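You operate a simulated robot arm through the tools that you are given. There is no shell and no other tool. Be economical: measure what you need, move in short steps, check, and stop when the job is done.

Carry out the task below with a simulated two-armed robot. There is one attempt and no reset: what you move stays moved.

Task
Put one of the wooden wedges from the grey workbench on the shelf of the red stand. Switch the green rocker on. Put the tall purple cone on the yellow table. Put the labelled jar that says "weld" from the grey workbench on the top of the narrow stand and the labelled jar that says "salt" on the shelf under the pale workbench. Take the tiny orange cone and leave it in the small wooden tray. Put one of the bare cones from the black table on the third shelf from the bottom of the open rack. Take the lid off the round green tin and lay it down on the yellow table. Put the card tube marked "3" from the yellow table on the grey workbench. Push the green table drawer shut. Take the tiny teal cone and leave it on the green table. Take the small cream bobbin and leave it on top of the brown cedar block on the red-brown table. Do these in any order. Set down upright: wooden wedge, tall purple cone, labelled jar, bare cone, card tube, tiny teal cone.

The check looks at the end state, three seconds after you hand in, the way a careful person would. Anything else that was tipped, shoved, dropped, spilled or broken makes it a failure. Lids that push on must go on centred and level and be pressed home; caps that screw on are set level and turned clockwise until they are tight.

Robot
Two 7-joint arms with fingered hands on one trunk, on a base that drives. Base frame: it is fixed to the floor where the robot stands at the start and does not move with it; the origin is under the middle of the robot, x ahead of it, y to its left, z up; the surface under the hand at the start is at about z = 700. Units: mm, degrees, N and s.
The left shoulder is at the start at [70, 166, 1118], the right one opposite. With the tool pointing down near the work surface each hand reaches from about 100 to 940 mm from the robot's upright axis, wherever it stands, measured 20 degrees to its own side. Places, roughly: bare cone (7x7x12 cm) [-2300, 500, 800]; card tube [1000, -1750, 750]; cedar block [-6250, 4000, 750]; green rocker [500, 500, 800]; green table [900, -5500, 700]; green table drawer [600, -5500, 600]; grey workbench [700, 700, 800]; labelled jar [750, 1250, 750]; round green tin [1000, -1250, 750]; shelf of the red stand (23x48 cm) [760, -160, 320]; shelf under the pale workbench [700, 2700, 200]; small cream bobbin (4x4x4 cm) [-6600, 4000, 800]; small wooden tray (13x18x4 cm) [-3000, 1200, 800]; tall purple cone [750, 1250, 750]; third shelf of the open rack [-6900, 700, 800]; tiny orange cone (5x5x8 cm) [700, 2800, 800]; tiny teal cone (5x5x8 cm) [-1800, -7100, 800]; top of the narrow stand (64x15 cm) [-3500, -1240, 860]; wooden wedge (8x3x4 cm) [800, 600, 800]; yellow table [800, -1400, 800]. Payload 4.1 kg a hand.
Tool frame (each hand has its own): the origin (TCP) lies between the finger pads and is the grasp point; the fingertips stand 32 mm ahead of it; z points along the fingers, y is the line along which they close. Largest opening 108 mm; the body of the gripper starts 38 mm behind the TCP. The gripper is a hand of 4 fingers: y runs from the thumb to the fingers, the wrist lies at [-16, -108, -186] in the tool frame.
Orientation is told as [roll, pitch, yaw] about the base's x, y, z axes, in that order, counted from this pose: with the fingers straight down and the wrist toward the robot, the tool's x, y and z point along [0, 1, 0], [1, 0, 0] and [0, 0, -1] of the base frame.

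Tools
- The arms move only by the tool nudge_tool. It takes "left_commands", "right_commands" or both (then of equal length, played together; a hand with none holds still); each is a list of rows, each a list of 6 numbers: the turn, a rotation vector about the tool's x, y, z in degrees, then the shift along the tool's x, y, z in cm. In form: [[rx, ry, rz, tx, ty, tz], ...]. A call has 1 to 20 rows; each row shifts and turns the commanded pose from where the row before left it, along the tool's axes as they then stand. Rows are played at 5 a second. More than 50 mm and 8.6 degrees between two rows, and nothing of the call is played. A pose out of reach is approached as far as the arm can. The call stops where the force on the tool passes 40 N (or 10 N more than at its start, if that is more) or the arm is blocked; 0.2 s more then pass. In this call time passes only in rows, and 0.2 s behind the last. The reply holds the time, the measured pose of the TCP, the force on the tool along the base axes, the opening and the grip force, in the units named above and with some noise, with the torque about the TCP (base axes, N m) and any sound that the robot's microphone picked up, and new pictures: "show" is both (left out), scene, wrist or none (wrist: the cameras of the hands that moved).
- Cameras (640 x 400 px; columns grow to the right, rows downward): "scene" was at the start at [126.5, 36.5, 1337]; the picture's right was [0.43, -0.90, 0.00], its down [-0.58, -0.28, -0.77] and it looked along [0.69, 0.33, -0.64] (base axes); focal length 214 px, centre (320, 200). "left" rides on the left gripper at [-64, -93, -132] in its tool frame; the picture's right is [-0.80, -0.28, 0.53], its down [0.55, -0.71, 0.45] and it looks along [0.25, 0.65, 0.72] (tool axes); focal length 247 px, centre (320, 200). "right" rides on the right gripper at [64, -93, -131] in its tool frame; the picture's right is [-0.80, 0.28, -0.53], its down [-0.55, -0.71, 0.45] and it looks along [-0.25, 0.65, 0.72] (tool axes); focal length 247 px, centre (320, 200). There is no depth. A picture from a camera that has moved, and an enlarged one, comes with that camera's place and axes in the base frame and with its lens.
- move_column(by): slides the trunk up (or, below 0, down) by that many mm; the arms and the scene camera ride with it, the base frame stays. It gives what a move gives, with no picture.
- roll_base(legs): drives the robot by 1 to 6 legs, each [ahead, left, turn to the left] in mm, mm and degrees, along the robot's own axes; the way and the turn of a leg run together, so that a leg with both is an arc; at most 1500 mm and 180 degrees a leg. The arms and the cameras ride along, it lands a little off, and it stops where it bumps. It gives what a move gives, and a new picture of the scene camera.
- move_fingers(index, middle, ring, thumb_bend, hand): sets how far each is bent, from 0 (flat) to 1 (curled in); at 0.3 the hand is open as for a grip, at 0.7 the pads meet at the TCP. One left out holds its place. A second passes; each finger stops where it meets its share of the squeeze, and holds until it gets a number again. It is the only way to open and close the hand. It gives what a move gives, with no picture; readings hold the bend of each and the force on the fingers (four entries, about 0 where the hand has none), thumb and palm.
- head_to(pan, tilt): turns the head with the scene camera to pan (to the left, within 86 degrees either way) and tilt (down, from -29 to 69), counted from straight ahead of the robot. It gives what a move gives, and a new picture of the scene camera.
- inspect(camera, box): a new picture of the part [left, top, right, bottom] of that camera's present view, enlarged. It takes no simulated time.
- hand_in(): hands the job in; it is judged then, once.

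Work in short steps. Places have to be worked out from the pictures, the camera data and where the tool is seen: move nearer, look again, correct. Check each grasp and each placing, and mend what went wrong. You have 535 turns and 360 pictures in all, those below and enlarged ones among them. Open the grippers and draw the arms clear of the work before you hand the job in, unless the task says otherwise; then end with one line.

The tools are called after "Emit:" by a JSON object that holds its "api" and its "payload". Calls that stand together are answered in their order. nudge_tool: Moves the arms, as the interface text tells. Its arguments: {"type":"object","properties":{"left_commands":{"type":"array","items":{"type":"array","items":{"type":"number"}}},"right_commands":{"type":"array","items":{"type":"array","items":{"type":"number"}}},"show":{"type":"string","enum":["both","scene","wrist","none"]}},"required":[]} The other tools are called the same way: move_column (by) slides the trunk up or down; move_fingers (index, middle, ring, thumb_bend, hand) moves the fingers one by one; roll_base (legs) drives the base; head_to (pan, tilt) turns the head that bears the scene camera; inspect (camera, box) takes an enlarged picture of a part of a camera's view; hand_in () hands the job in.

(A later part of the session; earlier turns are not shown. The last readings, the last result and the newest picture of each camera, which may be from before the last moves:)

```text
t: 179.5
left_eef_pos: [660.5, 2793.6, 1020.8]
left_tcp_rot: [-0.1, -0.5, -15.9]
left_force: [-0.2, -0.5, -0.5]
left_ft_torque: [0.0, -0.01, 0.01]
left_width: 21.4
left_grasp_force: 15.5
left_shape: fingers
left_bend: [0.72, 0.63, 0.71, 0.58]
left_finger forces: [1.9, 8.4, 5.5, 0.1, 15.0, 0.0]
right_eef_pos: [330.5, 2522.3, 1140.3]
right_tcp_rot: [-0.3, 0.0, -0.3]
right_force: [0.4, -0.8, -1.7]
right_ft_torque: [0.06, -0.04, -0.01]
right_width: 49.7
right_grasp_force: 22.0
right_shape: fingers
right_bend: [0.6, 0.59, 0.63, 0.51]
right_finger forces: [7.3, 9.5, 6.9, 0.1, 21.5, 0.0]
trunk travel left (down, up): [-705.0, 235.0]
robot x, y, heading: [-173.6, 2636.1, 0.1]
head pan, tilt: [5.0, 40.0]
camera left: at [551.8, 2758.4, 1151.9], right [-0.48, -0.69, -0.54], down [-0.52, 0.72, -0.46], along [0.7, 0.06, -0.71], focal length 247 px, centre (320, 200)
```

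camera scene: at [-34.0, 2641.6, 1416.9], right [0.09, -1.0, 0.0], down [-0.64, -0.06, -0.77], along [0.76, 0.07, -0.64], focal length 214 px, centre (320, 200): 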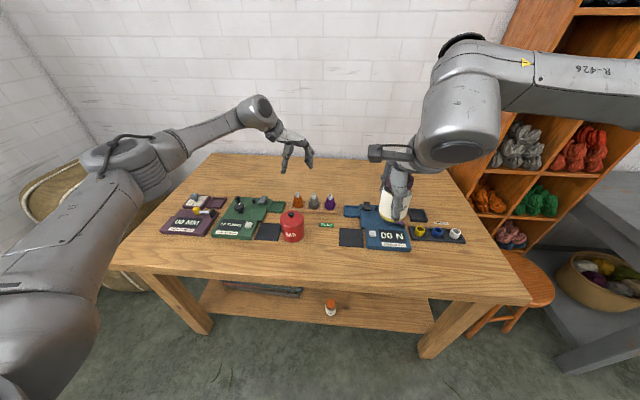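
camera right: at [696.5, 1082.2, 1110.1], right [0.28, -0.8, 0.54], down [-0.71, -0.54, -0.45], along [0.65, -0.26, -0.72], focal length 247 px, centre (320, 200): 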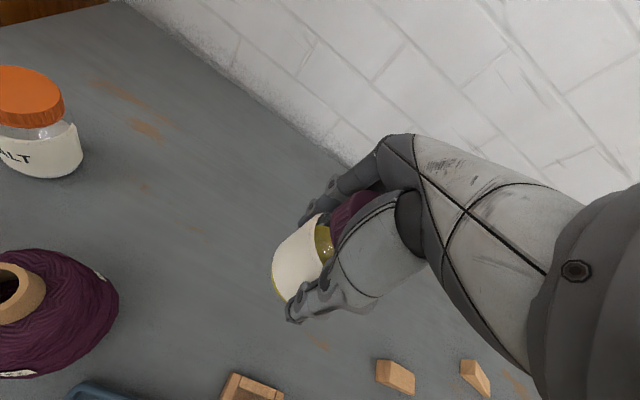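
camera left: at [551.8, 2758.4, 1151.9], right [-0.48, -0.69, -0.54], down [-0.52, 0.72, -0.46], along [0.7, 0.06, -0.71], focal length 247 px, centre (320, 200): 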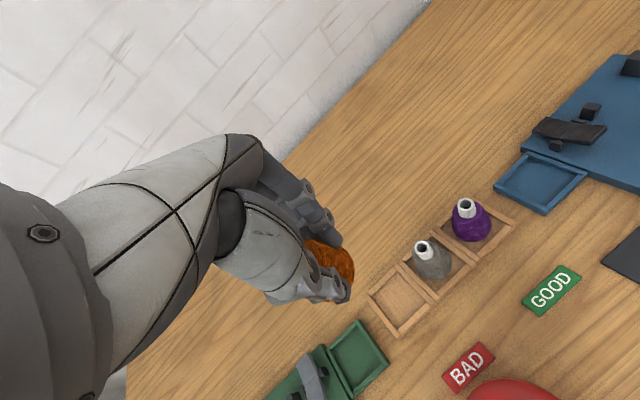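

Orange cone secured. Retract, back away and turn around to survey the other side of the room.

Emit:
{"api": "nudge_tool", "payload": {"left_commands": [[0, 0, 0, -0.5, -4.6, 0], [0, 0, 0, -0.5, -4.6, 0], [0, 0, 0, -0.5, -4.6, 0], [0, 0, 0, -0.5, -4.6, 0], [0, 0, 0, -0.5, -4.6, 0], [0, 0, 0, 0, -4.6, 0]], "show": "none"}}

Emit:
{"api": "roll_base", "payload": {"legs": [[-800, 0, 0], [0, -600, 0], [0, 0, 170]]}}

Emit:
{"api": "head_to", "payload": {"pan": 0, "tilt": 15}}

```text
t: 180.9
left_eef_pos: [517.5, 2930.1, 1009.0]
left_tcp_rot: [-1.2, -0.6, -17.0]
left_force: [-0.1, 0.5, 0.1]
left_ft_torque: [0.01, 0.0, 0.01]
left_width: 21.4
left_grasp_force: 15.6
left_shape: fingers
left_bend: [0.72, 0.63, 0.71, 0.58]
left_finger forces: [1.8, 8.5, 5.5, 0.1, 14.9, 0.0]
left hand out of reach, approached as far as the arm can: row 2, 3, 4, 5, 6
right_eef_pos: [332.4, 2522.6, 1140.6]
right_tcp_rot: [-0.4, 0.0, -0.4]
right_force: [0.7, 0.5, -1.8]
right_ft_torque: [0.01, -0.02, -0.02]
right_width: 49.7
right_grasp_force: 22.6
right_shape: fingers
right_bend: [0.6, 0.59, 0.63, 0.51]
right_finger forces: [7.4, 9.5, 6.9, 0.1, 21.7, 0.1]
trunk travel left (down, up): [-705.0, 235.0]
robot x, y, heading: [-165.7, 2635.0, 0.1]
head pan, tilt: [5.0, 40.0]
```

```text
t: 195.1
left_eef_pos: [-1695.0, 1877.3, 1008.5]
left_tcp_rot: [-1.1, -0.5, 151.4]
left_force: [0.2, 0.1, -0.9]
left_ft_torque: [0.0, -0.01, 0.02]
left_width: 20.4
left_grasp_force: 14.4
left_shape: fingers
left_bend: [0.72, 0.63, 0.71, 0.59]
left_finger forces: [1.8, 8.1, 5.3, 0.0, 13.6, 0.0]
right_eef_pos: [-1432.3, 2237.9, 1139.9]
right_tcp_rot: [-0.3, 0.1, 168.2]
right_force: [0.2, 0.1, -2.2]
right_ft_torque: [-0.02, 0.01, 0.0]
right_width: 49.3
right_grasp_force: 21.7
right_shape: fingers
right_bend: [0.6, 0.59, 0.63, 0.51]
right_finger forces: [7.4, 9.2, 6.8, 0.0, 20.9, 0.1]
trunk travel left (down, up): [-705.0, 235.0]
robot x, y, heading: [-966.9, 2029.1, 168.6]
head pan, tilt: [5.0, 40.0]
camera scene: at [-1098.0, 2048.3, 1416.8], right [0.11, 0.99, 0.0], down [0.64, -0.07, -0.77], along [-0.76, 0.08, -0.64], focal length 214 px, centre (320, 200)
```

scene: 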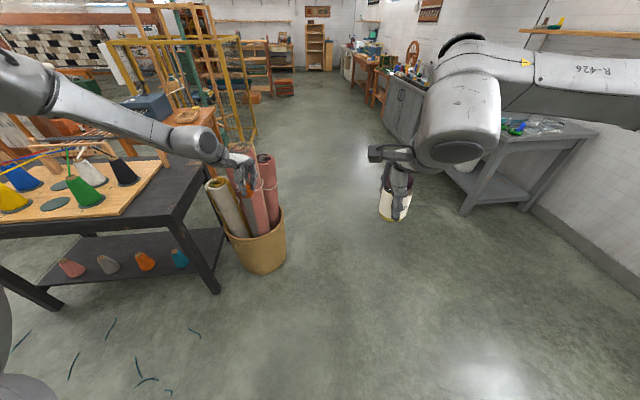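

```text
t: 195.9
left_eef_pos: [-1695.7, 1877.1, 1008.7]
left_tcp_rot: [-1.0, -0.5, 151.4]
left_force: [-0.2, 0.6, -0.5]
left_ft_torque: [0.01, -0.01, 0.0]
left_width: 20.8
left_grasp_force: 14.2
left_shape: fingers
left_bend: [0.72, 0.63, 0.71, 0.59]
left_finger forces: [1.7, 8.3, 5.4, 0.0, 13.5, 0.0]
right_eef_pos: [-1432.2, 2239.3, 1139.4]
right_tcp_rot: [-0.4, 0.0, 168.1]
right_force: [-0.3, 0.6, -1.9]
right_ft_torque: [0.0, 0.01, -0.02]
right_width: 49.3
right_grasp_force: 22.2
right_shape: fingers
right_bend: [0.6, 0.59, 0.63, 0.51]
right_finger forces: [7.3, 9.2, 6.9, 0.1, 21.0, 0.1]
trunk travel left (down, up): [-705.0, 235.0]
robot x, y, heading: [-964.7, 2029.8, 168.7]
head pan, tilt: [0.0, 15.0]
camera scene: at [-1105.1, 2057.3, 1456.3], right [0.2, 0.98, 0.0], down [0.26, -0.05, -0.97], along [-0.95, 0.19, -0.26], focal length 214 px, centre (320, 200)
```

scene: 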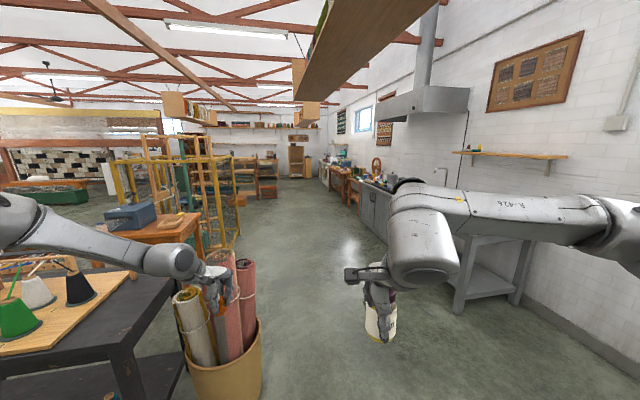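

The wooden tray is on the orange table near [-3050, 1200], beyond the black table. I sidestep away from the rolls, drive along the aisle and turn to face the tray from the north.

Emit:
{"api": "roll_base", "payload": {"legs": [[0, -380, 11.3], [1050, 0, 0], [1100, 0, 0], [0, 0, 90]]}}

Emit:
{"api": "head_to", "payload": {"pan": 0, "tilt": 38}}

```text
t: 212.2
left_eef_pos: [-2775.6, 1708.9, 1008.1]
left_tcp_rot: [-1.1, -0.5, -108.6]
left_force: [-0.3, -0.3, -0.4]
left_ft_torque: [0.01, 0.02, -0.05]
left_width: 19.9
left_grasp_force: 14.1
left_shape: fingers
left_bend: [0.72, 0.63, 0.71, 0.59]
left_finger forces: [1.7, 8.1, 5.3, 0.0, 12.9, 0.0]
right_eef_pos: [-3177.1, 1906.0, 1139.1]
right_tcp_rot: [-0.3, 0.0, -91.9]
right_force: [0.0, -0.2, -1.3]
right_ft_torque: [0.0, -0.01, 0.02]
right_width: 48.9
right_grasp_force: 21.5
right_shape: fingers
right_bend: [0.6, 0.6, 0.64, 0.51]
right_finger forces: [7.3, 9.0, 6.7, 0.0, 20.3, 0.1]
trunk travel left (down, up): [-705.0, 235.0]
robot x, y, heading: [-3052.1, 2399.2, -91.3]
head pan, tilt: [0.0, 15.0]
camera scene: at [-3055.6, 2258.2, 1456.4], right [-1.0, 0.02, 0.0], down [0.01, 0.26, -0.97], along [-0.02, -0.97, -0.26], focal length 214 px, centre (320, 200)
```

scene: 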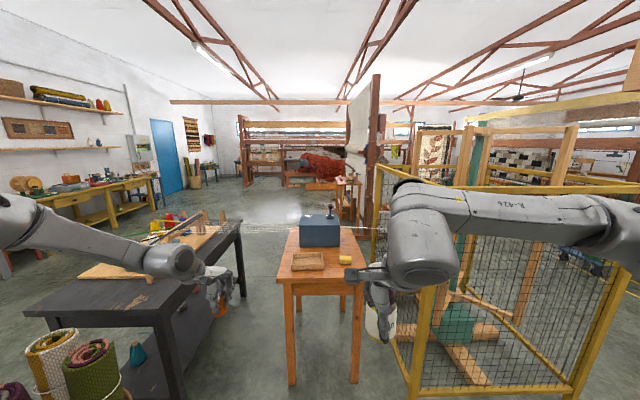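

```text
t: 213.1
left_eef_pos: [-2775.5, 1707.2, 1009.1]
left_tcp_rot: [-1.1, -0.5, -108.7]
left_force: [-0.2, -1.0, -0.7]
left_ft_torque: [0.02, 0.02, -0.03]
left_width: 20.0
left_grasp_force: 14.3
left_shape: fingers
left_bend: [0.72, 0.63, 0.71, 0.59]
left_finger forces: [1.7, 8.1, 5.1, 0.0, 13.0, 0.0]
right_eef_pos: [-3176.7, 1905.0, 1138.8]
right_tcp_rot: [-0.3, 0.0, -91.9]
right_force: [0.2, -1.2, -3.0]
right_ft_torque: [-0.02, -0.05, 0.0]
right_width: 48.8
right_grasp_force: 21.7
right_shape: fingers
right_bend: [0.6, 0.6, 0.64, 0.51]
right_finger forces: [7.3, 9.0, 6.8, 0.1, 20.4, 0.1]
trunk travel left (down, up): [-705.0, 235.0]
robot x, y, heading: [-3051.5, 2404.1, -91.6]
head pan, tilt: [0.0, 38.0]
camera scene: at [-3055.4, 2265.3, 1419.9], right [-1.0, 0.02, 0.0], down [0.01, 0.62, -0.79], along [-0.02, -0.79, -0.62], focal length 214 px, centre (320, 200)
```

scene: 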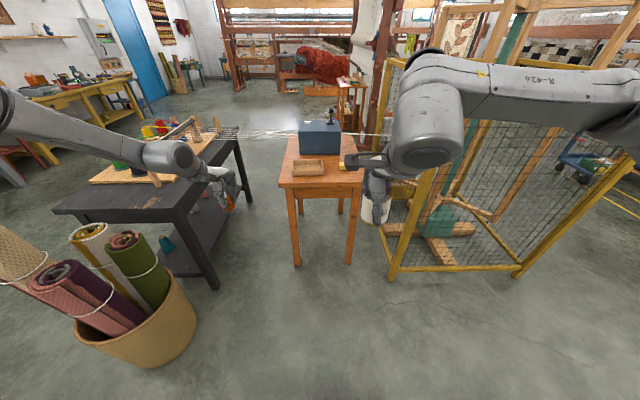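

The tray is at about [-3009, 1135]. I turn the left hand back to its comfortable yaw and bring it inward before driving closer.

Emit:
{"api": "nudge_tool", "payload": {"left_commands": [[0, 0, 7.6, 0, 0, 0], [0, 0, 7.6, 0, 0, 0], [0, 0, 7.6, 0, 0, 0], [0, 0, 7.6, 0, 0, 0], [0, 0, 7.6, 0, 0, 0], [0, 0, 0, -2.2, 3.05, 0], [0, 0, 0, -2.2, 3.05, 0], [0, 0, 0, -2.2, 3.05, 0], [0, 0, 0, -2.2, 3.05, 0]], "show": "none"}}

Emit:
{"api": "roll_base", "payload": {"legs": [[0, -97, 1.5], [400, 0, 0]]}}

Emit:
{"api": "inspect", "payload": {"camera": "left", "box": [0, 0, 640, 400]}}

```text
t: 215.1
left_eef_pos: [-2929.2, 1713.2, 1011.8]
left_tcp_rot: [-0.6, -0.9, -146.6]
left_force: [-0.5, 0.5, 0.1]
left_ft_torque: [-0.02, -0.01, -0.02]
left_width: 20.0
left_grasp_force: 14.1
left_shape: fingers
left_bend: [0.72, 0.63, 0.71, 0.59]
left_finger forces: [1.6, 7.9, 5.2, 0.1, 13.0, 0.0]
right_eef_pos: [-3178.2, 1904.3, 1139.6]
right_tcp_rot: [-0.2, 0.1, -91.8]
right_force: [-0.2, 0.4, -1.8]
right_ft_torque: [-0.02, -0.06, -0.02]
right_width: 48.8
right_grasp_force: 21.6
right_shape: fingers
right_bend: [0.6, 0.6, 0.64, 0.51]
right_finger forces: [7.4, 9.0, 6.7, 0.1, 20.4, 0.1]
trunk travel left (down, up): [-705.0, 235.0]
robot x, y, heading: [-3049.8, 2402.8, -91.8]
head pan, tilt: [0.0, 38.0]
```

```text
t: 218.3
left_eef_pos: [-2994.9, 1317.2, 1012.0]
left_tcp_rot: [-0.4, -1.0, -144.5]
left_force: [-0.7, -1.0, -1.4]
left_ft_torque: [0.05, 0.0, 0.02]
left_width: 20.1
left_grasp_force: 14.0
left_shape: fingers
left_bend: [0.72, 0.63, 0.71, 0.59]
left_finger forces: [1.7, 7.8, 5.3, 0.0, 13.0, 0.0]
right_eef_pos: [-3252.6, 1500.8, 1140.8]
right_tcp_rot: [-0.3, -0.1, -89.7]
right_force: [0.0, 0.8, -1.2]
right_ft_torque: [-0.01, -0.02, 0.0]
right_width: 48.9
right_grasp_force: 22.5
right_shape: fingers
right_bend: [0.6, 0.6, 0.64, 0.51]
right_finger forces: [7.2, 8.9, 6.8, 0.1, 20.3, 0.0]
trunk travel left (down, up): [-705.0, 235.0]
robot x, y, heading: [-3145.5, 2003.5, -89.3]
head pan, tilt: [0.0, 38.0]
camera scene: at [-3143.5, 1865.2, 1419.9], right [-1.0, -0.01, 0.0], down [-0.01, 0.62, -0.79], along [0.01, -0.79, -0.62], focal length 214 px, centre (320, 200)
```

scene: 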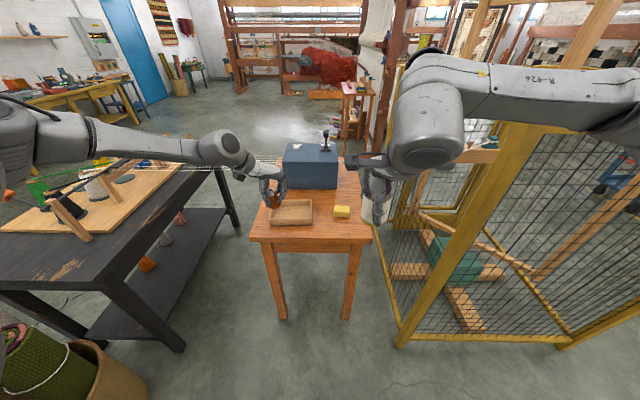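

```text
1.00 times, centred on (320, 200) of left (not enlarged: the box is as wide or as high as the picture)
camera zoom: at [-2954.0, 1425.7, 1143.2], right [-0.24, 0.81, -0.53], down [0.88, -0.04, -0.47], along [-0.4, -0.58, -0.71], focal length 247 px, centre (320, 200)
```

zoom: 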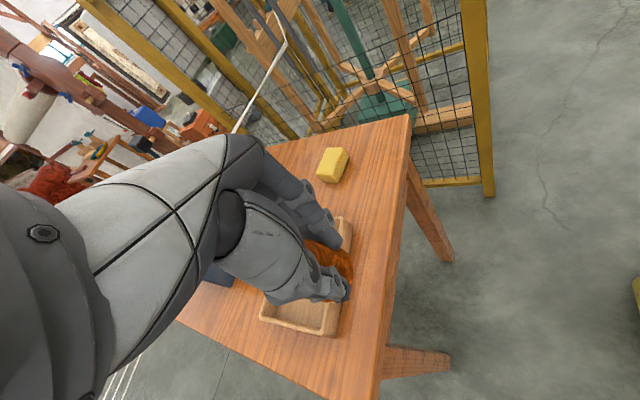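

I zoom to see the tray and the threads stretched behind it.

Emit:
{"api": "inspect", "payload": {"camera": "scene", "box": [200, 110, 400, 240]}}

```text
3.08 times, centred on (300, 175) of scene
camera zoom: at [-3143.5, 1865.2, 1419.9], right [-1.0, -0.01, 0.0], down [-0.01, 0.62, -0.79], along [0.01, -0.79, -0.62], focal length 660 px, centre (382, 277)
```

zoom: 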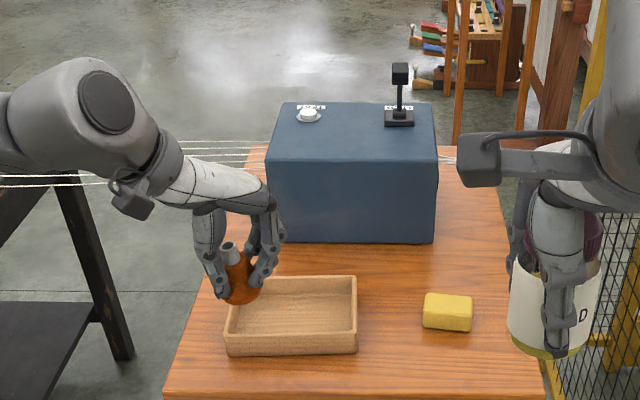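

Tray: x −3104…−2938, y 1122…1252, rim z≈849, floor ≈815. I move the cone over its centre and lower to just above.

Emit:
{"api": "nudge_tool", "payload": {"left_commands": [[0, 0, 0, 2.05, 2.4, 0], [0, 0, 0, 2.05, 2.4, 0], [0, 0, 0, 2.05, 2.4, 0], [0, 0, 0, 2.05, 2.4, 0], [0, 0, 0, 0, 0, 4], [0, 0, 0, 0, 0, 4]], "show": "wrist"}}

Emit:
{"api": "inspect", "payload": {"camera": "scene", "box": [220, 130, 380, 240]}}

```text
t: 219.7
left_eef_pos: [-3025.8, 1194.2, 934.0]
left_tcp_rot: [-0.7, -1.2, -144.4]
left_force: [-0.2, 0.3, -0.8]
left_ft_torque: [0.03, 0.02, 0.01]
left_width: 19.7
left_grasp_force: 13.4
left_shape: fingers
left_bend: [0.72, 0.63, 0.71, 0.59]
left_finger forces: [1.6, 7.8, 5.3, 0.1, 12.9, 0.1]
right_eef_pos: [-3250.8, 1499.6, 1138.9]
right_tcp_rot: [-0.3, 0.1, -89.8]
right_force: [0.2, -0.3, -2.5]
right_ft_torque: [0.0, 0.0, 0.0]
right_width: 49.0
right_grasp_force: 21.8
right_shape: fingers
right_bend: [0.6, 0.6, 0.64, 0.51]
right_finger forces: [7.3, 8.9, 6.8, 0.1, 20.4, 0.0]
trunk travel left (down, up): [-705.0, 235.0]
robot x, y, heading: [-3144.6, 2002.4, -89.4]
head pan, tilt: [0.0, 38.0]
camera left: at [-2986.3, 1302.4, 1064.9], right [-0.25, 0.81, -0.53], down [0.88, -0.04, -0.47], along [-0.4, -0.58, -0.71], focal length 247 px, centre (320, 200)
```

left: 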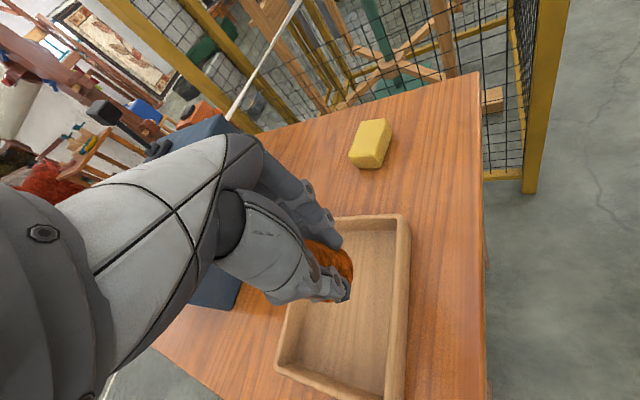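

```text
3.64 times, centred on (300, 185) of scene
camera zoom: at [-3143.4, 1863.7, 1419.8], right [-1.0, -0.01, 0.0], down [-0.01, 0.62, -0.79], along [0.01, -0.79, -0.62], focal length 780 px, centre (393, 254)
```

zoom: 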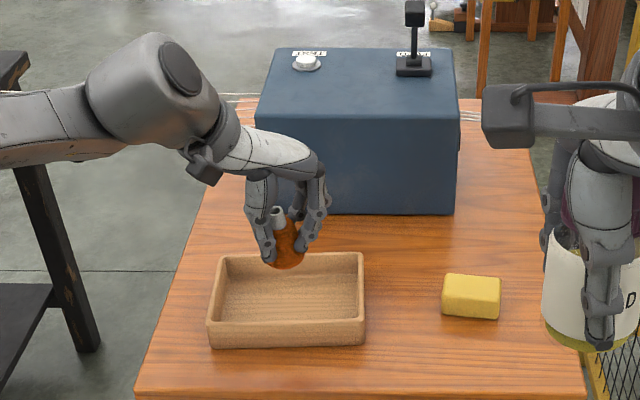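

The cone is over the tray's middle (−3017, 1198). Lower further with creep at the end.

Emit:
{"api": "nudge_tool", "payload": {"left_commands": [[0, 0, 0, 0, 0, 3], [0, 0, 0, 0, 0, 1.5], [0, 0, 0, 0, 0, 0.5], [0, 0, 0, 0, 0, 0.4], [0, 0, 0, 0, 0, 0.4], [0, 0, 0, 0, 0, 0.3]], "show": "wrist"}}

```text
t: 221.1
left_eef_pos: [-3028.3, 1194.6, 872.0]
left_tcp_rot: [-0.6, -1.0, -144.4]
left_force: [-0.5, -0.2, -0.6]
left_ft_torque: [0.0, 0.02, 0.02]
left_width: 19.7
left_grasp_force: 14.0
left_shape: fingers
left_bend: [0.72, 0.63, 0.71, 0.59]
left_finger forces: [1.6, 7.8, 5.2, 0.0, 12.9, 0.1]
right_eef_pos: [-3252.4, 1500.7, 1139.4]
right_tcp_rot: [-0.3, 0.1, -89.9]
right_force: [0.4, -0.4, -1.8]
right_ft_torque: [0.03, 0.03, -0.03]
right_width: 48.8
right_grasp_force: 21.3
right_shape: fingers
right_bend: [0.6, 0.6, 0.64, 0.51]
right_finger forces: [7.3, 9.0, 6.8, 0.1, 20.4, 0.0]
trunk travel left (down, up): [-705.0, 235.0]
robot x, y, heading: [-3141.5, 2000.2, -89.6]
head pan, tilt: [0.0, 38.0]
camera left: at [-2987.8, 1302.7, 1003.1], right [-0.24, 0.81, -0.53], down [0.88, -0.04, -0.47], along [-0.4, -0.58, -0.71], focal length 247 px, centre (320, 200)
```

left: 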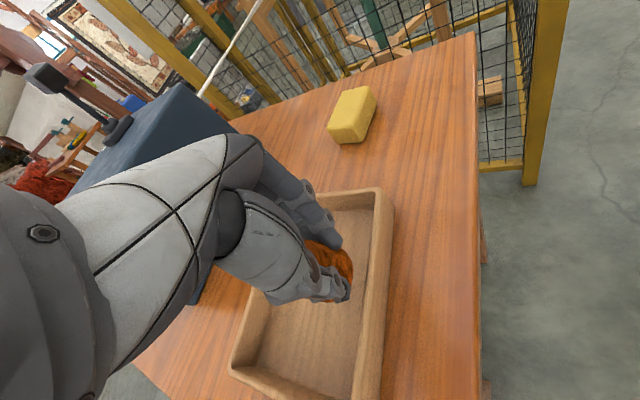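

Not yet in contact; I creep on.

Emit:
{"api": "nudge_tool", "payload": {"left_commands": [[0, 0, 0, 0, 0, 0.3], [0, 0, 0, 0, 0, 0.3], [0, 0, 0, 0, 0, 0.3]], "show": "none"}}

Emit:
{"api": "nudge_tool", "payload": {"left_commands": [[0, 0, 0, 0, 0, 0.3], [0, 0, 0, 0, 0, 0.3]], "show": "none"}}

Emit:
{"api": "inspect", "payload": {"camera": "scene", "box": [250, 160, 330, 230]}}

```text
t: 221.9
left_eef_pos: [-3026.7, 1194.2, 863.0]
left_tcp_rot: [-0.5, -1.1, -144.4]
left_force: [0.4, 0.6, -0.5]
left_ft_torque: [0.01, 0.05, 0.01]
left_width: 19.7
left_grasp_force: 13.5
left_shape: fingers
left_bend: [0.72, 0.63, 0.71, 0.59]
left_finger forces: [1.6, 7.8, 5.3, 0.0, 12.8, 0.1]
right_eef_pos: [-3252.2, 1499.6, 1139.8]
right_tcp_rot: [-0.3, 0.0, -89.7]
right_force: [1.3, 0.6, -2.9]
right_ft_torque: [0.0, -0.03, -0.03]
right_width: 48.8
right_grasp_force: 21.6
right_shape: fingers
right_bend: [0.6, 0.6, 0.64, 0.51]
right_finger forces: [7.3, 9.0, 6.8, 0.0, 20.4, 0.0]
trunk travel left (down, up): [-705.0, 235.0]
robot x, y, heading: [-3143.5, 2005.7, -89.2]
head pan, tilt: [0.0, 38.0]
```

```text
t: 222.5
left_eef_pos: [-3028.6, 1195.2, 856.9]
left_tcp_rot: [-0.6, -1.0, -144.5]
left_force: [0.5, -0.9, 0.0]
left_ft_torque: [0.0, -0.01, -0.02]
left_width: 19.8
left_grasp_force: 14.0
left_shape: fingers
left_bend: [0.72, 0.63, 0.71, 0.59]
left_finger forces: [1.6, 7.7, 5.2, 0.0, 13.0, 0.1]
right_eef_pos: [-3252.3, 1500.6, 1140.2]
right_tcp_rot: [-0.4, -0.1, -89.8]
right_force: [0.3, 0.2, -1.7]
right_ft_torque: [-0.02, -0.02, 0.0]
right_width: 48.8
right_grasp_force: 21.5
right_shape: fingers
right_bend: [0.6, 0.6, 0.64, 0.51]
right_finger forces: [7.3, 9.0, 6.8, 0.0, 20.4, 0.0]
trunk travel left (down, up): [-705.0, 235.0]
robot x, y, heading: [-3142.7, 2002.4, -89.2]
head pan, tilt: [0.0, 38.0]
```

```text
5.71 times, centred on (290, 195) of scene
camera zoom: at [-3143.6, 1864.7, 1419.8], right [-1.0, -0.01, 0.0], down [-0.01, 0.62, -0.79], along [0.01, -0.79, -0.62], focal length 1226 px, centre (491, 229)
```

zoom: 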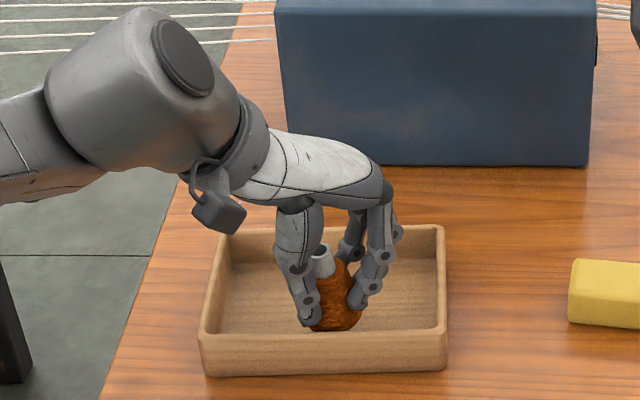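

Nearly down; continue.

Emit:
{"api": "nudge_tool", "payload": {"left_commands": [[0, 0, 0, 0, 0, 0.3], [0, 0, 0, 0, 0, 0.3], [0, 0, 0, 0, 0, 0.3]], "show": "none"}}

Emit:
{"api": "nudge_tool", "payload": {"left_commands": [[0, 0, 0, 0, 0, 0.3], [0, 0, 0, 0, 0, 0.3]], "show": "none"}}

```text
t: 223.3
left_eef_pos: [-3028.0, 1194.5, 848.7]
left_tcp_rot: [-0.5, -1.1, -144.5]
left_force: [0.0, -0.9, -0.7]
left_ft_torque: [-0.06, 0.0, -0.01]
left_width: 19.8
left_grasp_force: 14.8
left_shape: fingers
left_bend: [0.72, 0.63, 0.71, 0.59]
left_finger forces: [1.6, 7.9, 5.4, 0.0, 14.1, 0.0]
right_eef_pos: [-3252.0, 1499.5, 1139.0]
right_tcp_rot: [-0.3, 0.0, -89.8]
right_force: [0.9, -0.3, -1.4]
right_ft_torque: [0.0, -0.04, -0.01]
right_width: 48.5
right_grasp_force: 21.9
right_shape: fingers
right_bend: [0.6, 0.6, 0.64, 0.51]
right_finger forces: [7.4, 9.0, 6.8, 0.0, 20.5, 0.0]
trunk travel left (down, up): [-705.0, 235.0]
robot x, y, heading: [-3143.9, 2002.0, -89.0]
head pan, tilt: [0.0, 38.0]
```

```text
t: 223.9
left_eef_pos: [-3027.4, 1193.9, 841.5]
left_tcp_rot: [-0.6, -1.0, -144.4]
left_force: [1.1, -0.6, 0.1]
left_ft_torque: [-0.02, -0.01, -0.05]
left_width: 20.1
left_grasp_force: 14.6
left_shape: fingers
left_bend: [0.72, 0.63, 0.71, 0.59]
left_finger forces: [1.6, 7.9, 5.3, 0.1, 13.8, 0.0]
right_eef_pos: [-3253.0, 1499.4, 1140.2]
right_tcp_rot: [-0.4, 0.0, -89.8]
right_force: [-0.8, -0.3, -1.9]
right_ft_torque: [-0.01, -0.04, -0.02]
right_width: 48.9
right_grasp_force: 22.2
right_shape: fingers
right_bend: [0.6, 0.6, 0.64, 0.51]
right_finger forces: [7.4, 8.9, 6.8, 0.0, 20.4, 0.0]
trunk travel left (down, up): [-705.0, 235.0]
robot x, y, heading: [-3149.4, 1998.9, -89.2]
head pan, tilt: [0.0, 38.0]
```

Emit:
{"api": "nudge_tool", "payload": {"left_commands": [[0, 0, 0, 0, 0, 0.3], [0, 0, 0, 0, 0, 0.3]], "show": "none"}}

Emit:
{"api": "inspect", "payload": {"camera": "scene", "box": [250, 160, 330, 230]}}

```text
t: 224.5
left_eef_pos: [-3029.2, 1195.5, 840.9]
left_tcp_rot: [-0.4, -1.4, -144.4]
left_force: [-0.1, -3.9, 13.8]
left_ft_torque: [-0.06, -0.25, -0.1]
left_width: 19.7
left_grasp_force: 18.6
left_shape: fingers
left_bend: [0.72, 0.63, 0.71, 0.59]
left_finger forces: [2.1, 9.0, 7.8, 0.1, 18.1, 0.0]
right_eef_pos: [-3251.6, 1501.8, 1141.9]
right_tcp_rot: [-0.3, -0.1, -89.9]
right_force: [0.0, -0.5, -1.7]
right_ft_torque: [0.02, -0.01, 0.01]
right_width: 48.9
right_grasp_force: 22.3
right_shape: fingers
right_bend: [0.6, 0.6, 0.64, 0.51]
right_finger forces: [7.3, 8.9, 6.8, 0.0, 20.4, 0.0]
trunk travel left (down, up): [-705.0, 235.0]
robot x, y, heading: [-3143.3, 2000.6, -89.2]
head pan, tilt: [0.0, 38.0]
```

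```text
5.71 times, centred on (290, 195) of scene
camera zoom: at [-3144.0, 1866.8, 1420.3], right [-1.0, -0.01, 0.0], down [-0.01, 0.61, -0.79], along [0.01, -0.79, -0.61], focal length 1226 px, centre (491, 229)
```

zoom: 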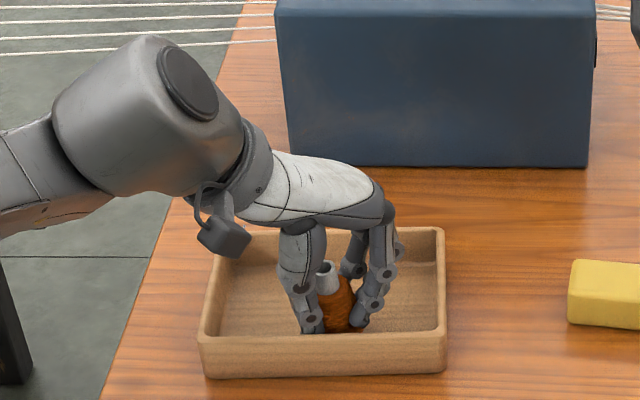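

Contact (14 N). Open gently and lift off.

Emit:
{"api": "move_fingers", "payload": {"hand": "left", "index": 0.5, "middle": 0.5, "ring": 0.5, "thumb_bend": 0.47}}

Emit:
{"api": "nudge_tool", "payload": {"left_commands": [[0, 0, 0, 0, 0, -1.5], [0, 0, 0, 0, 0, -3], [0, 0, 0, 0, 0, -4], [0, 0, 0, 0, 0, -4]], "show": "wrist"}}

```text
t: 225.5
left_eef_pos: [-3029.3, 1194.9, 837.0]
left_tcp_rot: [-0.5, -1.1, -144.5]
left_force: [-0.6, 0.7, 0.0]
left_ft_torque: [0.02, 0.02, 0.02]
left_width: 59.3
left_grasp_force: 0.0
left_shape: fingers
left_bend: [0.5, 0.5, 0.5, 0.47]
left_finger forces: [0.0, 0.0, 0.0, 0.1, 0.0, 0.0]
right_eef_pos: [-3252.0, 1499.8, 1139.6]
right_tcp_rot: [-0.3, 0.0, -89.9]
right_force: [0.3, 0.2, -2.6]
right_ft_torque: [0.0, -0.02, -0.01]
right_width: 48.7
right_grasp_force: 22.2
right_shape: fingers
right_bend: [0.6, 0.6, 0.64, 0.51]
right_finger forces: [7.3, 9.0, 6.8, 0.0, 20.4, 0.0]
trunk travel left (down, up): [-705.0, 235.0]
robot x, y, heading: [-3142.8, 2003.2, -89.4]
head pan, tilt: [0.0, 38.0]
```

```text
t: 226.5
left_eef_pos: [-3026.6, 1193.3, 962.8]
left_tcp_rot: [-0.5, -1.0, -144.5]
left_force: [0.5, -0.5, 0.9]
left_ft_torque: [-0.02, 0.02, -0.02]
left_width: 59.3
left_grasp_force: 0.1
left_shape: fingers
left_bend: [0.5, 0.5, 0.5, 0.47]
left_finger forces: [0.1, 0.0, 0.0, 0.1, 0.0, 0.1]
right_eef_pos: [-3251.9, 1501.8, 1141.0]
right_tcp_rot: [-0.2, -0.1, -89.9]
right_force: [-0.2, 0.4, -1.8]
right_ft_torque: [-0.04, -0.02, 0.01]
right_width: 49.1
right_grasp_force: 21.6
right_shape: fingers
right_bend: [0.6, 0.6, 0.64, 0.51]
right_finger forces: [7.3, 9.0, 6.8, 0.0, 20.4, 0.0]
trunk travel left (down, up): [-705.0, 235.0]
robot x, y, heading: [-3145.4, 2003.7, -89.2]
head pan, tilt: [0.0, 38.0]
camera left: at [-2986.2, 1302.3, 1093.8], right [-0.24, 0.81, -0.53], down [0.88, -0.04, -0.47], along [-0.4, -0.58, -0.71], focal length 247 px, centre (320, 200)
```

left: 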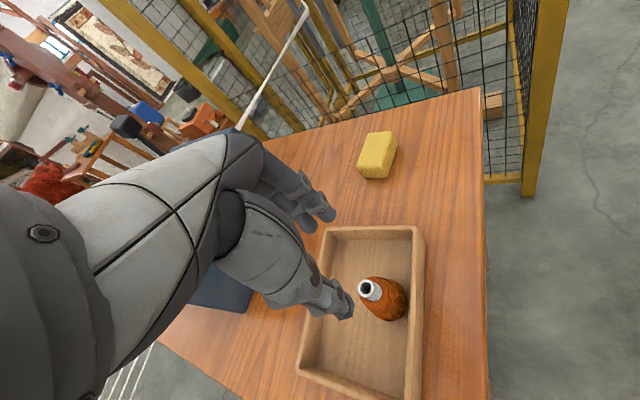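

The orange cone stands upright in the tray. I back away and look at the black table.

Emit:
{"api": "roll_base", "payload": {"legs": [[-400, 0, 0], [0, 550, 0]]}}

Emit:
{"api": "head_to", "payload": {"pan": 15, "tilt": 35}}

```text
t: 231.8
left_eef_pos: [-2487.3, 1601.3, 963.1]
left_tcp_rot: [-0.5, -1.1, -144.5]
left_force: [-0.5, -0.4, 0.9]
left_ft_torque: [-0.04, 0.0, -0.02]
left_width: 59.3
left_grasp_force: 0.0
left_shape: fingers
left_bend: [0.5, 0.5, 0.5, 0.47]
left_finger forces: [0.0, 0.0, 0.0, 0.0, 0.0, 0.1]
right_eef_pos: [-2714.1, 1907.3, 1140.3]
right_tcp_rot: [-0.3, 0.0, -89.9]
right_force: [-0.6, 0.9, -2.5]
right_ft_torque: [-0.01, 0.0, -0.03]
right_width: 48.9
right_grasp_force: 21.5
right_shape: fingers
right_bend: [0.6, 0.6, 0.64, 0.51]
right_finger forces: [7.3, 9.0, 6.7, 0.1, 20.4, 0.1]
trunk travel left (down, up): [-705.0, 235.0]
robot x, y, heading: [-2605.5, 2411.6, -89.4]
head pan, tilt: [0.0, 38.0]
camera scene: at [-2605.4, 2272.1, 1419.8], right [-1.0, -0.01, 0.0], down [-0.01, 0.62, -0.79], along [0.01, -0.79, -0.62], focal length 214 px, centre (320, 200)
```

scene: 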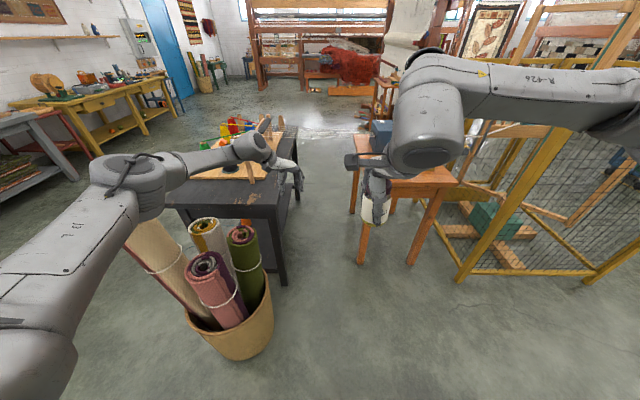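

```text
t: 232.5
left_eef_pos: [-2487.3, 1600.4, 962.2]
left_tcp_rot: [-0.6, -1.0, -144.5]
left_force: [0.3, 1.0, -0.2]
left_ft_torque: [-0.01, 0.0, 0.01]
left_width: 59.1
left_grasp_force: 0.1
left_shape: fingers
left_bend: [0.5, 0.5, 0.5, 0.47]
left_finger forces: [0.0, 0.0, 0.1, 0.0, 0.1, 0.0]
right_eef_pos: [-2712.9, 1907.5, 1139.7]
right_tcp_rot: [-0.3, 0.0, -89.8]
right_force: [-0.3, 0.0, -1.9]
right_ft_torque: [-0.01, 0.0, 0.01]
right_width: 49.0
right_grasp_force: 21.4
right_shape: fingers
right_bend: [0.6, 0.6, 0.64, 0.51]
right_finger forces: [7.3, 9.0, 6.8, 0.1, 20.5, 0.0]
trunk travel left (down, up): [-705.0, 235.0]
robot x, y, heading: [-2609.3, 2407.5, -89.5]
head pan, tilt: [15.0, 35.0]
camera scene: at [-2582.4, 2273.5, 1424.4], right [-0.96, -0.27, 0.0], down [-0.15, 0.55, -0.82], along [0.22, -0.79, -0.57], focal length 214 px, centre (320, 200)
```

scene: 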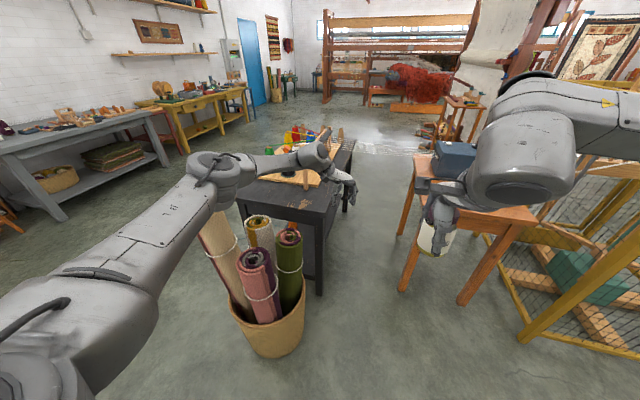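

The cones on the black table are best reached from its east side. I drive around: back, east, south, and turn to face west.

Emit:
{"api": "roll_base", "payload": {"legs": [[-400, 0, 0], [0, 1250, 0], [1200, 0, 0], [1050, 0, 0], [0, 0, -90]]}}

Emit:
{"api": "head_to", "payload": {"pan": 5, "tilt": 35}}

```text
t: 255.4
left_eef_pos: [-2188.1, 516.1, 962.7]
left_tcp_rot: [-0.6, -1.1, 123.4]
left_force: [-0.9, 0.3, 0.1]
left_ft_torque: [0.02, 0.03, -0.03]
left_width: 59.0
left_grasp_force: 0.1
left_shape: fingers
left_bend: [0.5, 0.5, 0.5, 0.47]
left_finger forces: [0.1, 0.1, 0.0, 0.0, 0.0, 0.0]
right_eef_pos: [-1874.9, 730.6, 1140.1]
right_tcp_rot: [-0.4, 0.0, 178.1]
right_force: [0.2, 0.2, -2.0]
right_ft_torque: [-0.05, 0.02, -0.01]
right_width: 48.3
right_grasp_force: 21.0
right_shape: fingers
right_bend: [0.6, 0.6, 0.64, 0.51]
right_finger forces: [7.2, 8.8, 6.7, 0.0, 19.8, 0.0]
trunk travel left (down, up): [-705.0, 235.0]
robot x, y, heading: [-1373.2, 605.8, 178.7]
head pan, tilt: [15.0, 35.0]
camera scene: at [-1513.2, 584.7, 1424.4], right [-0.23, 0.97, 0.0], down [0.56, 0.13, -0.82], along [-0.8, -0.19, -0.57], focal length 214 px, centre (320, 200)
```

scene: 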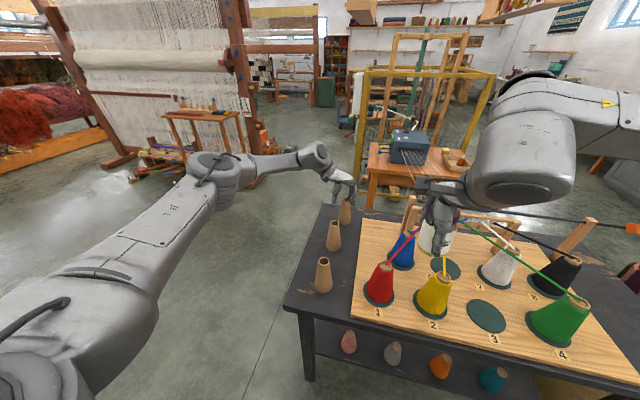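

```text
t: 256.1
left_eef_pos: [-2189.2, 516.3, 961.7]
left_tcp_rot: [-0.6, -1.0, 123.4]
left_force: [-0.1, 1.1, 0.2]
left_ft_torque: [-0.04, -0.02, 0.0]
left_width: 59.2
left_grasp_force: 0.0
left_shape: fingers
left_bend: [0.5, 0.5, 0.5, 0.47]
left_finger forces: [0.1, 0.1, 0.0, 0.1, 0.0, 0.0]
right_eef_pos: [-1875.2, 730.4, 1140.0]
right_tcp_rot: [-0.3, -0.1, 178.0]
right_force: [-0.4, -0.5, -1.8]
right_ft_torque: [-0.02, 0.01, -0.02]
right_width: 48.4
right_grasp_force: 21.1
right_shape: fingers
right_bend: [0.6, 0.6, 0.64, 0.51]
right_finger forces: [7.2, 8.8, 6.7, 0.0, 19.8, 0.0]
trunk travel left (down, up): [-705.0, 235.0]
robot x, y, heading: [-1378.6, 606.1, 178.7]
head pan, tilt: [5.0, 35.0]
camera scene: at [-1515.5, 599.8, 1424.4], right [-0.06, 1.0, 0.0], down [0.57, 0.04, -0.82], along [-0.82, -0.05, -0.57], focal length 214 px, centre (320, 200)
```

scene: 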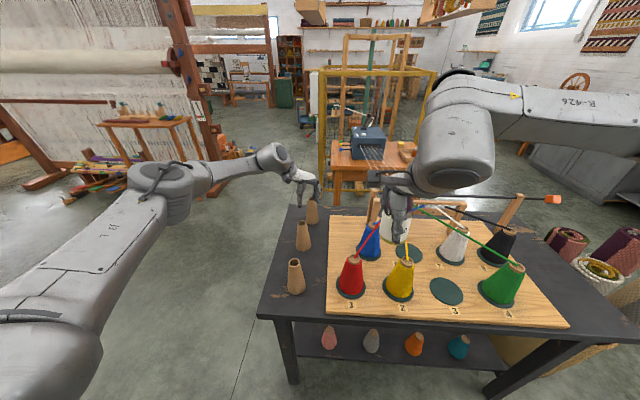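

Three bare tan cones stand on the table's south end; nearest about [-1923, 497]. I raise the left hand 5 cm and back the base 260 mm to be above it.

Emit:
{"api": "nudge_tool", "payload": {"left_commands": [[0, 0, 0, 0, 0, -4.5]], "show": "none"}}

Emit:
{"api": "roll_base", "payload": {"legs": [[-255, 0, 1.3]]}}

Emit:
{"api": "inspect", "payload": {"camera": "left", "box": [0, 0, 640, 400]}}

```text
t: 256.5
left_eef_pos: [-2189.2, 515.3, 1009.9]
left_tcp_rot: [-0.5, -1.0, 123.3]
left_force: [0.5, -0.7, -0.3]
left_ft_torque: [-0.02, -0.01, 0.03]
left_width: 59.1
left_grasp_force: 0.1
left_shape: fingers
left_bend: [0.5, 0.5, 0.5, 0.47]
left_finger forces: [0.1, 0.0, 0.0, 0.0, 0.0, 0.1]
right_eef_pos: [-1872.0, 730.2, 1140.2]
right_tcp_rot: [-0.2, -0.1, 178.0]
right_force: [0.3, -0.5, -1.7]
right_ft_torque: [-0.02, 0.01, 0.02]
right_width: 48.4
right_grasp_force: 21.1
right_shape: fingers
right_bend: [0.6, 0.6, 0.64, 0.51]
right_finger forces: [7.2, 8.8, 6.7, 0.1, 19.9, 0.1]
trunk travel left (down, up): [-705.0, 235.0]
robot x, y, heading: [-1376.9, 605.0, 178.7]
head pan, tilt: [5.0, 35.0]
```

```text
t: 258.3
left_eef_pos: [-1934.5, 488.0, 1009.0]
left_tcp_rot: [-0.7, -1.0, 125.0]
left_force: [0.1, -0.8, -0.1]
left_ft_torque: [0.03, 0.01, 0.01]
left_width: 59.0
left_grasp_force: 0.1
left_shape: fingers
left_bend: [0.5, 0.5, 0.5, 0.47]
left_finger forces: [0.0, 0.0, 0.0, 0.1, 0.1, 0.0]
right_eef_pos: [-1625.0, 713.6, 1139.1]
right_tcp_rot: [-0.3, 0.1, 179.7]
right_force: [-1.2, -0.1, -1.8]
right_ft_torque: [0.0, -0.03, -0.02]
right_width: 48.4
right_grasp_force: 21.1
right_shape: fingers
right_bend: [0.6, 0.6, 0.64, 0.51]
right_finger forces: [7.2, 8.8, 6.8, 0.0, 19.9, 0.0]
trunk travel left (down, up): [-705.0, 235.0]
robot x, y, heading: [-1126.8, 601.8, -179.7]
head pan, tilt: [5.0, 35.0]
camera scene: at [-1263.0, 593.2, 1424.3], right [-0.09, 1.0, 0.0], down [0.57, 0.05, -0.82], along [-0.82, -0.07, -0.57], focal length 214 px, centre (320, 200)
```

scene: 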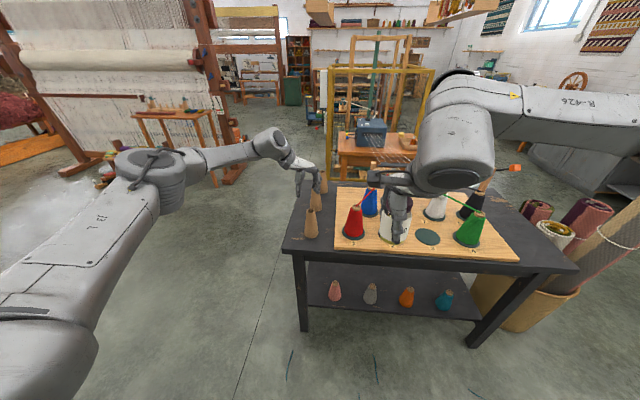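

```text
1.00 times, centred on (320, 200) of left (not enlarged: the box is as wide or as high as the picture)
camera zoom: at [-1829.0, 448.1, 1139.5], right [0.81, 0.24, -0.53], down [-0.05, -0.88, -0.47], along [-0.58, 0.4, -0.71], focal length 247 px, centre (320, 200)
```

zoom: 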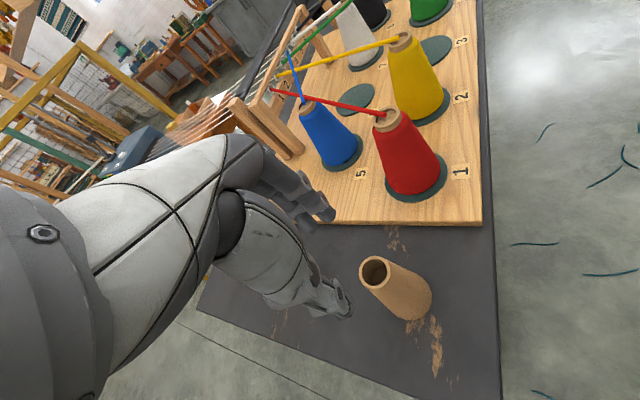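

Cone axis ≈ (-1926, 498), top ≈ 905. I open the left hand, centre and descend to z≈872.

Emit:
{"api": "move_fingers", "payload": {"hand": "left", "index": 0.38, "middle": 0.38, "ring": 0.38, "thumb_bend": 0.38}}

Emit:
{"api": "nudge_tool", "payload": {"left_commands": [[0, 0, 0, -1.4, 0.3, 3], [0, 0, 0, 0, 0, 3], [0, 0, 0, 0, 0, 2.5]], "show": "wrist"}}

```text
t: 259.3
left_eef_pos: [-1934.1, 487.6, 1008.2]
left_tcp_rot: [-0.6, -1.0, 125.0]
left_force: [0.1, -0.7, -0.1]
left_ft_torque: [-0.02, 0.03, 0.0]
left_width: 87.5
left_grasp_force: 0.1
left_shape: fingers
left_bend: [0.38, 0.38, 0.38, 0.38]
left_finger forces: [0.0, 0.0, 0.0, 0.1, 0.0, 0.1]
right_eef_pos: [-1625.8, 713.8, 1138.3]
right_tcp_rot: [-0.4, 0.1, 179.7]
right_force: [0.6, -0.3, -2.3]
right_ft_torque: [0.01, -0.02, 0.0]
right_width: 48.5
right_grasp_force: 21.3
right_shape: fingers
right_bend: [0.6, 0.6, 0.64, 0.51]
right_finger forces: [7.2, 8.8, 6.7, 0.1, 19.8, 0.0]
trunk travel left (down, up): [-705.0, 235.0]
robot x, y, heading: [-1120.4, 604.8, -179.9]
head pan, tilt: [5.0, 35.0]
```

```text
t: 260.1
left_eef_pos: [-1924.9, 499.2, 922.5]
left_tcp_rot: [-0.5, -1.1, 125.0]
left_force: [0.3, 0.2, 0.7]
left_ft_torque: [0.0, -0.03, 0.01]
left_width: 87.4
left_grasp_force: 0.1
left_shape: fingers
left_bend: [0.38, 0.38, 0.38, 0.38]
left_finger forces: [0.0, 0.0, 0.0, 0.0, 0.1, 0.0]
right_eef_pos: [-1624.2, 713.8, 1140.2]
right_tcp_rot: [-0.2, 0.1, 179.7]
right_force: [0.2, -0.1, -3.0]
right_ft_torque: [-0.02, -0.03, -0.02]
right_width: 48.5
right_grasp_force: 21.7
right_shape: fingers
right_bend: [0.6, 0.6, 0.64, 0.51]
right_finger forces: [7.2, 8.9, 6.7, 0.1, 19.8, 0.0]
trunk travel left (down, up): [-705.0, 235.0]
robot x, y, heading: [-1123.6, 600.8, -179.8]
head pan, tilt: [5.0, 35.0]
camera left: at [-1818.8, 458.3, 1053.9], right [0.81, 0.24, -0.53], down [-0.05, -0.88, -0.47], along [-0.58, 0.4, -0.71], focal length 247 px, centre (320, 200)
```

left: 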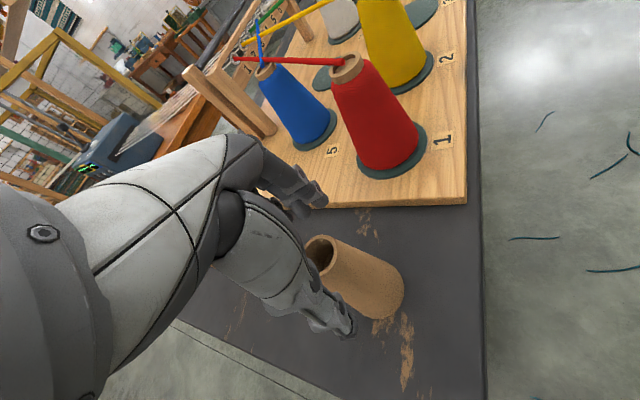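

Aligned. Descend 5 cm and close.

Emit:
{"api": "nudge_tool", "payload": {"left_commands": [[0, 0, 0, 0, 0, 2.5], [0, 0, 0, 0, 0, 2.6]], "show": "none"}}

Emit:
{"api": "move_fingers", "payload": {"hand": "left", "index": 0.72, "middle": 0.72, "ring": 0.72, "thumb_bend": 0.72}}

Emit:
{"api": "nudge_tool", "payload": {"left_commands": [[0, 0, 0, 0, 0, -2], [0, 0, 0, 0, 0, -4], [0, 0, 0, 0, 0, -4], [0, 0, 0, 0, 0, -4]], "show": "wrist"}}

```text
t: 260.7
left_eef_pos: [-1924.1, 500.7, 872.2]
left_tcp_rot: [-0.6, -1.2, 124.9]
left_force: [-0.1, -0.8, -0.6]
left_ft_torque: [0.0, 0.0, 0.05]
left_width: 87.0
left_grasp_force: 0.0
left_shape: fingers
left_bend: [0.38, 0.38, 0.38, 0.38]
left_finger forces: [0.0, 0.0, 0.0, 0.0, 0.0, 0.0]
right_eef_pos: [-1625.8, 714.2, 1140.2]
right_tcp_rot: [-0.3, 0.1, 179.7]
right_force: [-0.5, -0.8, -2.1]
right_ft_torque: [-0.02, 0.01, 0.01]
right_width: 48.6
right_grasp_force: 21.4
right_shape: fingers
right_bend: [0.6, 0.6, 0.64, 0.51]
right_finger forces: [7.1, 8.9, 6.7, 0.0, 19.7, 0.0]
trunk travel left (down, up): [-705.0, 235.0]
robot x, y, heading: [-1126.9, 598.6, -179.6]
head pan, tilt: [5.0, 35.0]
```

```text
t: 261.7
left_eef_pos: [-1923.2, 501.2, 873.8]
left_tcp_rot: [-0.5, -1.2, 125.0]
left_force: [-0.1, 1.2, 4.0]
left_ft_torque: [-0.02, -0.01, 0.0]
left_width: 34.6
left_grasp_force: 20.1
left_shape: fingers
left_bend: [0.71, 0.61, 0.67, 0.54]
left_finger forces: [4.9, 11.1, 5.6, 0.0, 18.9, 0.0]
right_eef_pos: [-1623.5, 714.4, 1139.7]
right_tcp_rot: [-0.3, 0.0, 179.7]
right_force: [0.9, -0.1, -1.8]
right_ft_torque: [-0.02, 0.0, -0.02]
right_width: 48.4
right_grasp_force: 20.9
right_shape: fingers
right_bend: [0.6, 0.6, 0.64, 0.51]
right_finger forces: [7.3, 8.9, 6.8, 0.0, 19.8, 0.0]
trunk travel left (down, up): [-705.0, 235.0]
robot x, y, heading: [-1120.0, 602.8, -179.8]
head pan, tilt: [5.0, 35.0]
```

```text
t: 262.7
left_eef_pos: [-1923.7, 499.6, 1015.6]
left_tcp_rot: [-0.6, -1.0, 125.1]
left_force: [-0.4, 1.3, -0.4]
left_ft_torque: [-0.02, 0.03, 0.03]
left_width: 34.4
left_grasp_force: 19.4
left_shape: fingers
left_bend: [0.71, 0.61, 0.67, 0.54]
left_finger forces: [4.6, 10.4, 5.3, 0.0, 18.7, 0.0]
right_eef_pos: [-1624.5, 714.4, 1138.7]
right_tcp_rot: [-0.3, 0.0, 179.8]
right_force: [0.2, 0.2, -2.1]
right_ft_torque: [0.0, 0.03, 0.0]
right_width: 48.6
right_grasp_force: 21.7
right_shape: fingers
right_bend: [0.61, 0.6, 0.64, 0.51]
right_finger forces: [7.3, 8.9, 6.7, 0.0, 19.8, 0.1]
trunk travel left (down, up): [-705.0, 235.0]
robot x, y, heading: [-1121.2, 600.2, -179.8]
head pan, tilt: [5.0, 35.0]
camera left: at [-1818.7, 458.8, 1145.5], right [0.81, 0.24, -0.53], down [-0.05, -0.88, -0.47], along [-0.58, 0.4, -0.71], focal length 247 px, centre (320, 200)
```

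left: 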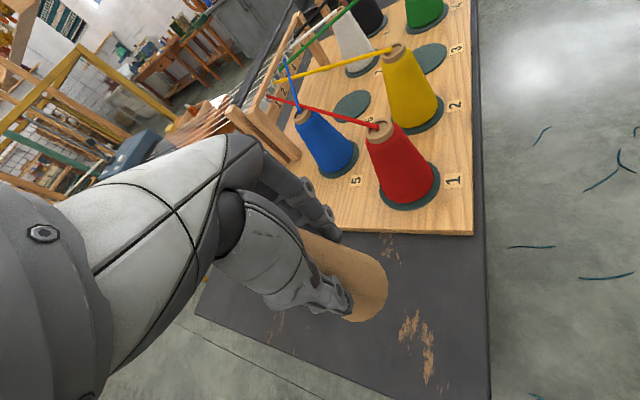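

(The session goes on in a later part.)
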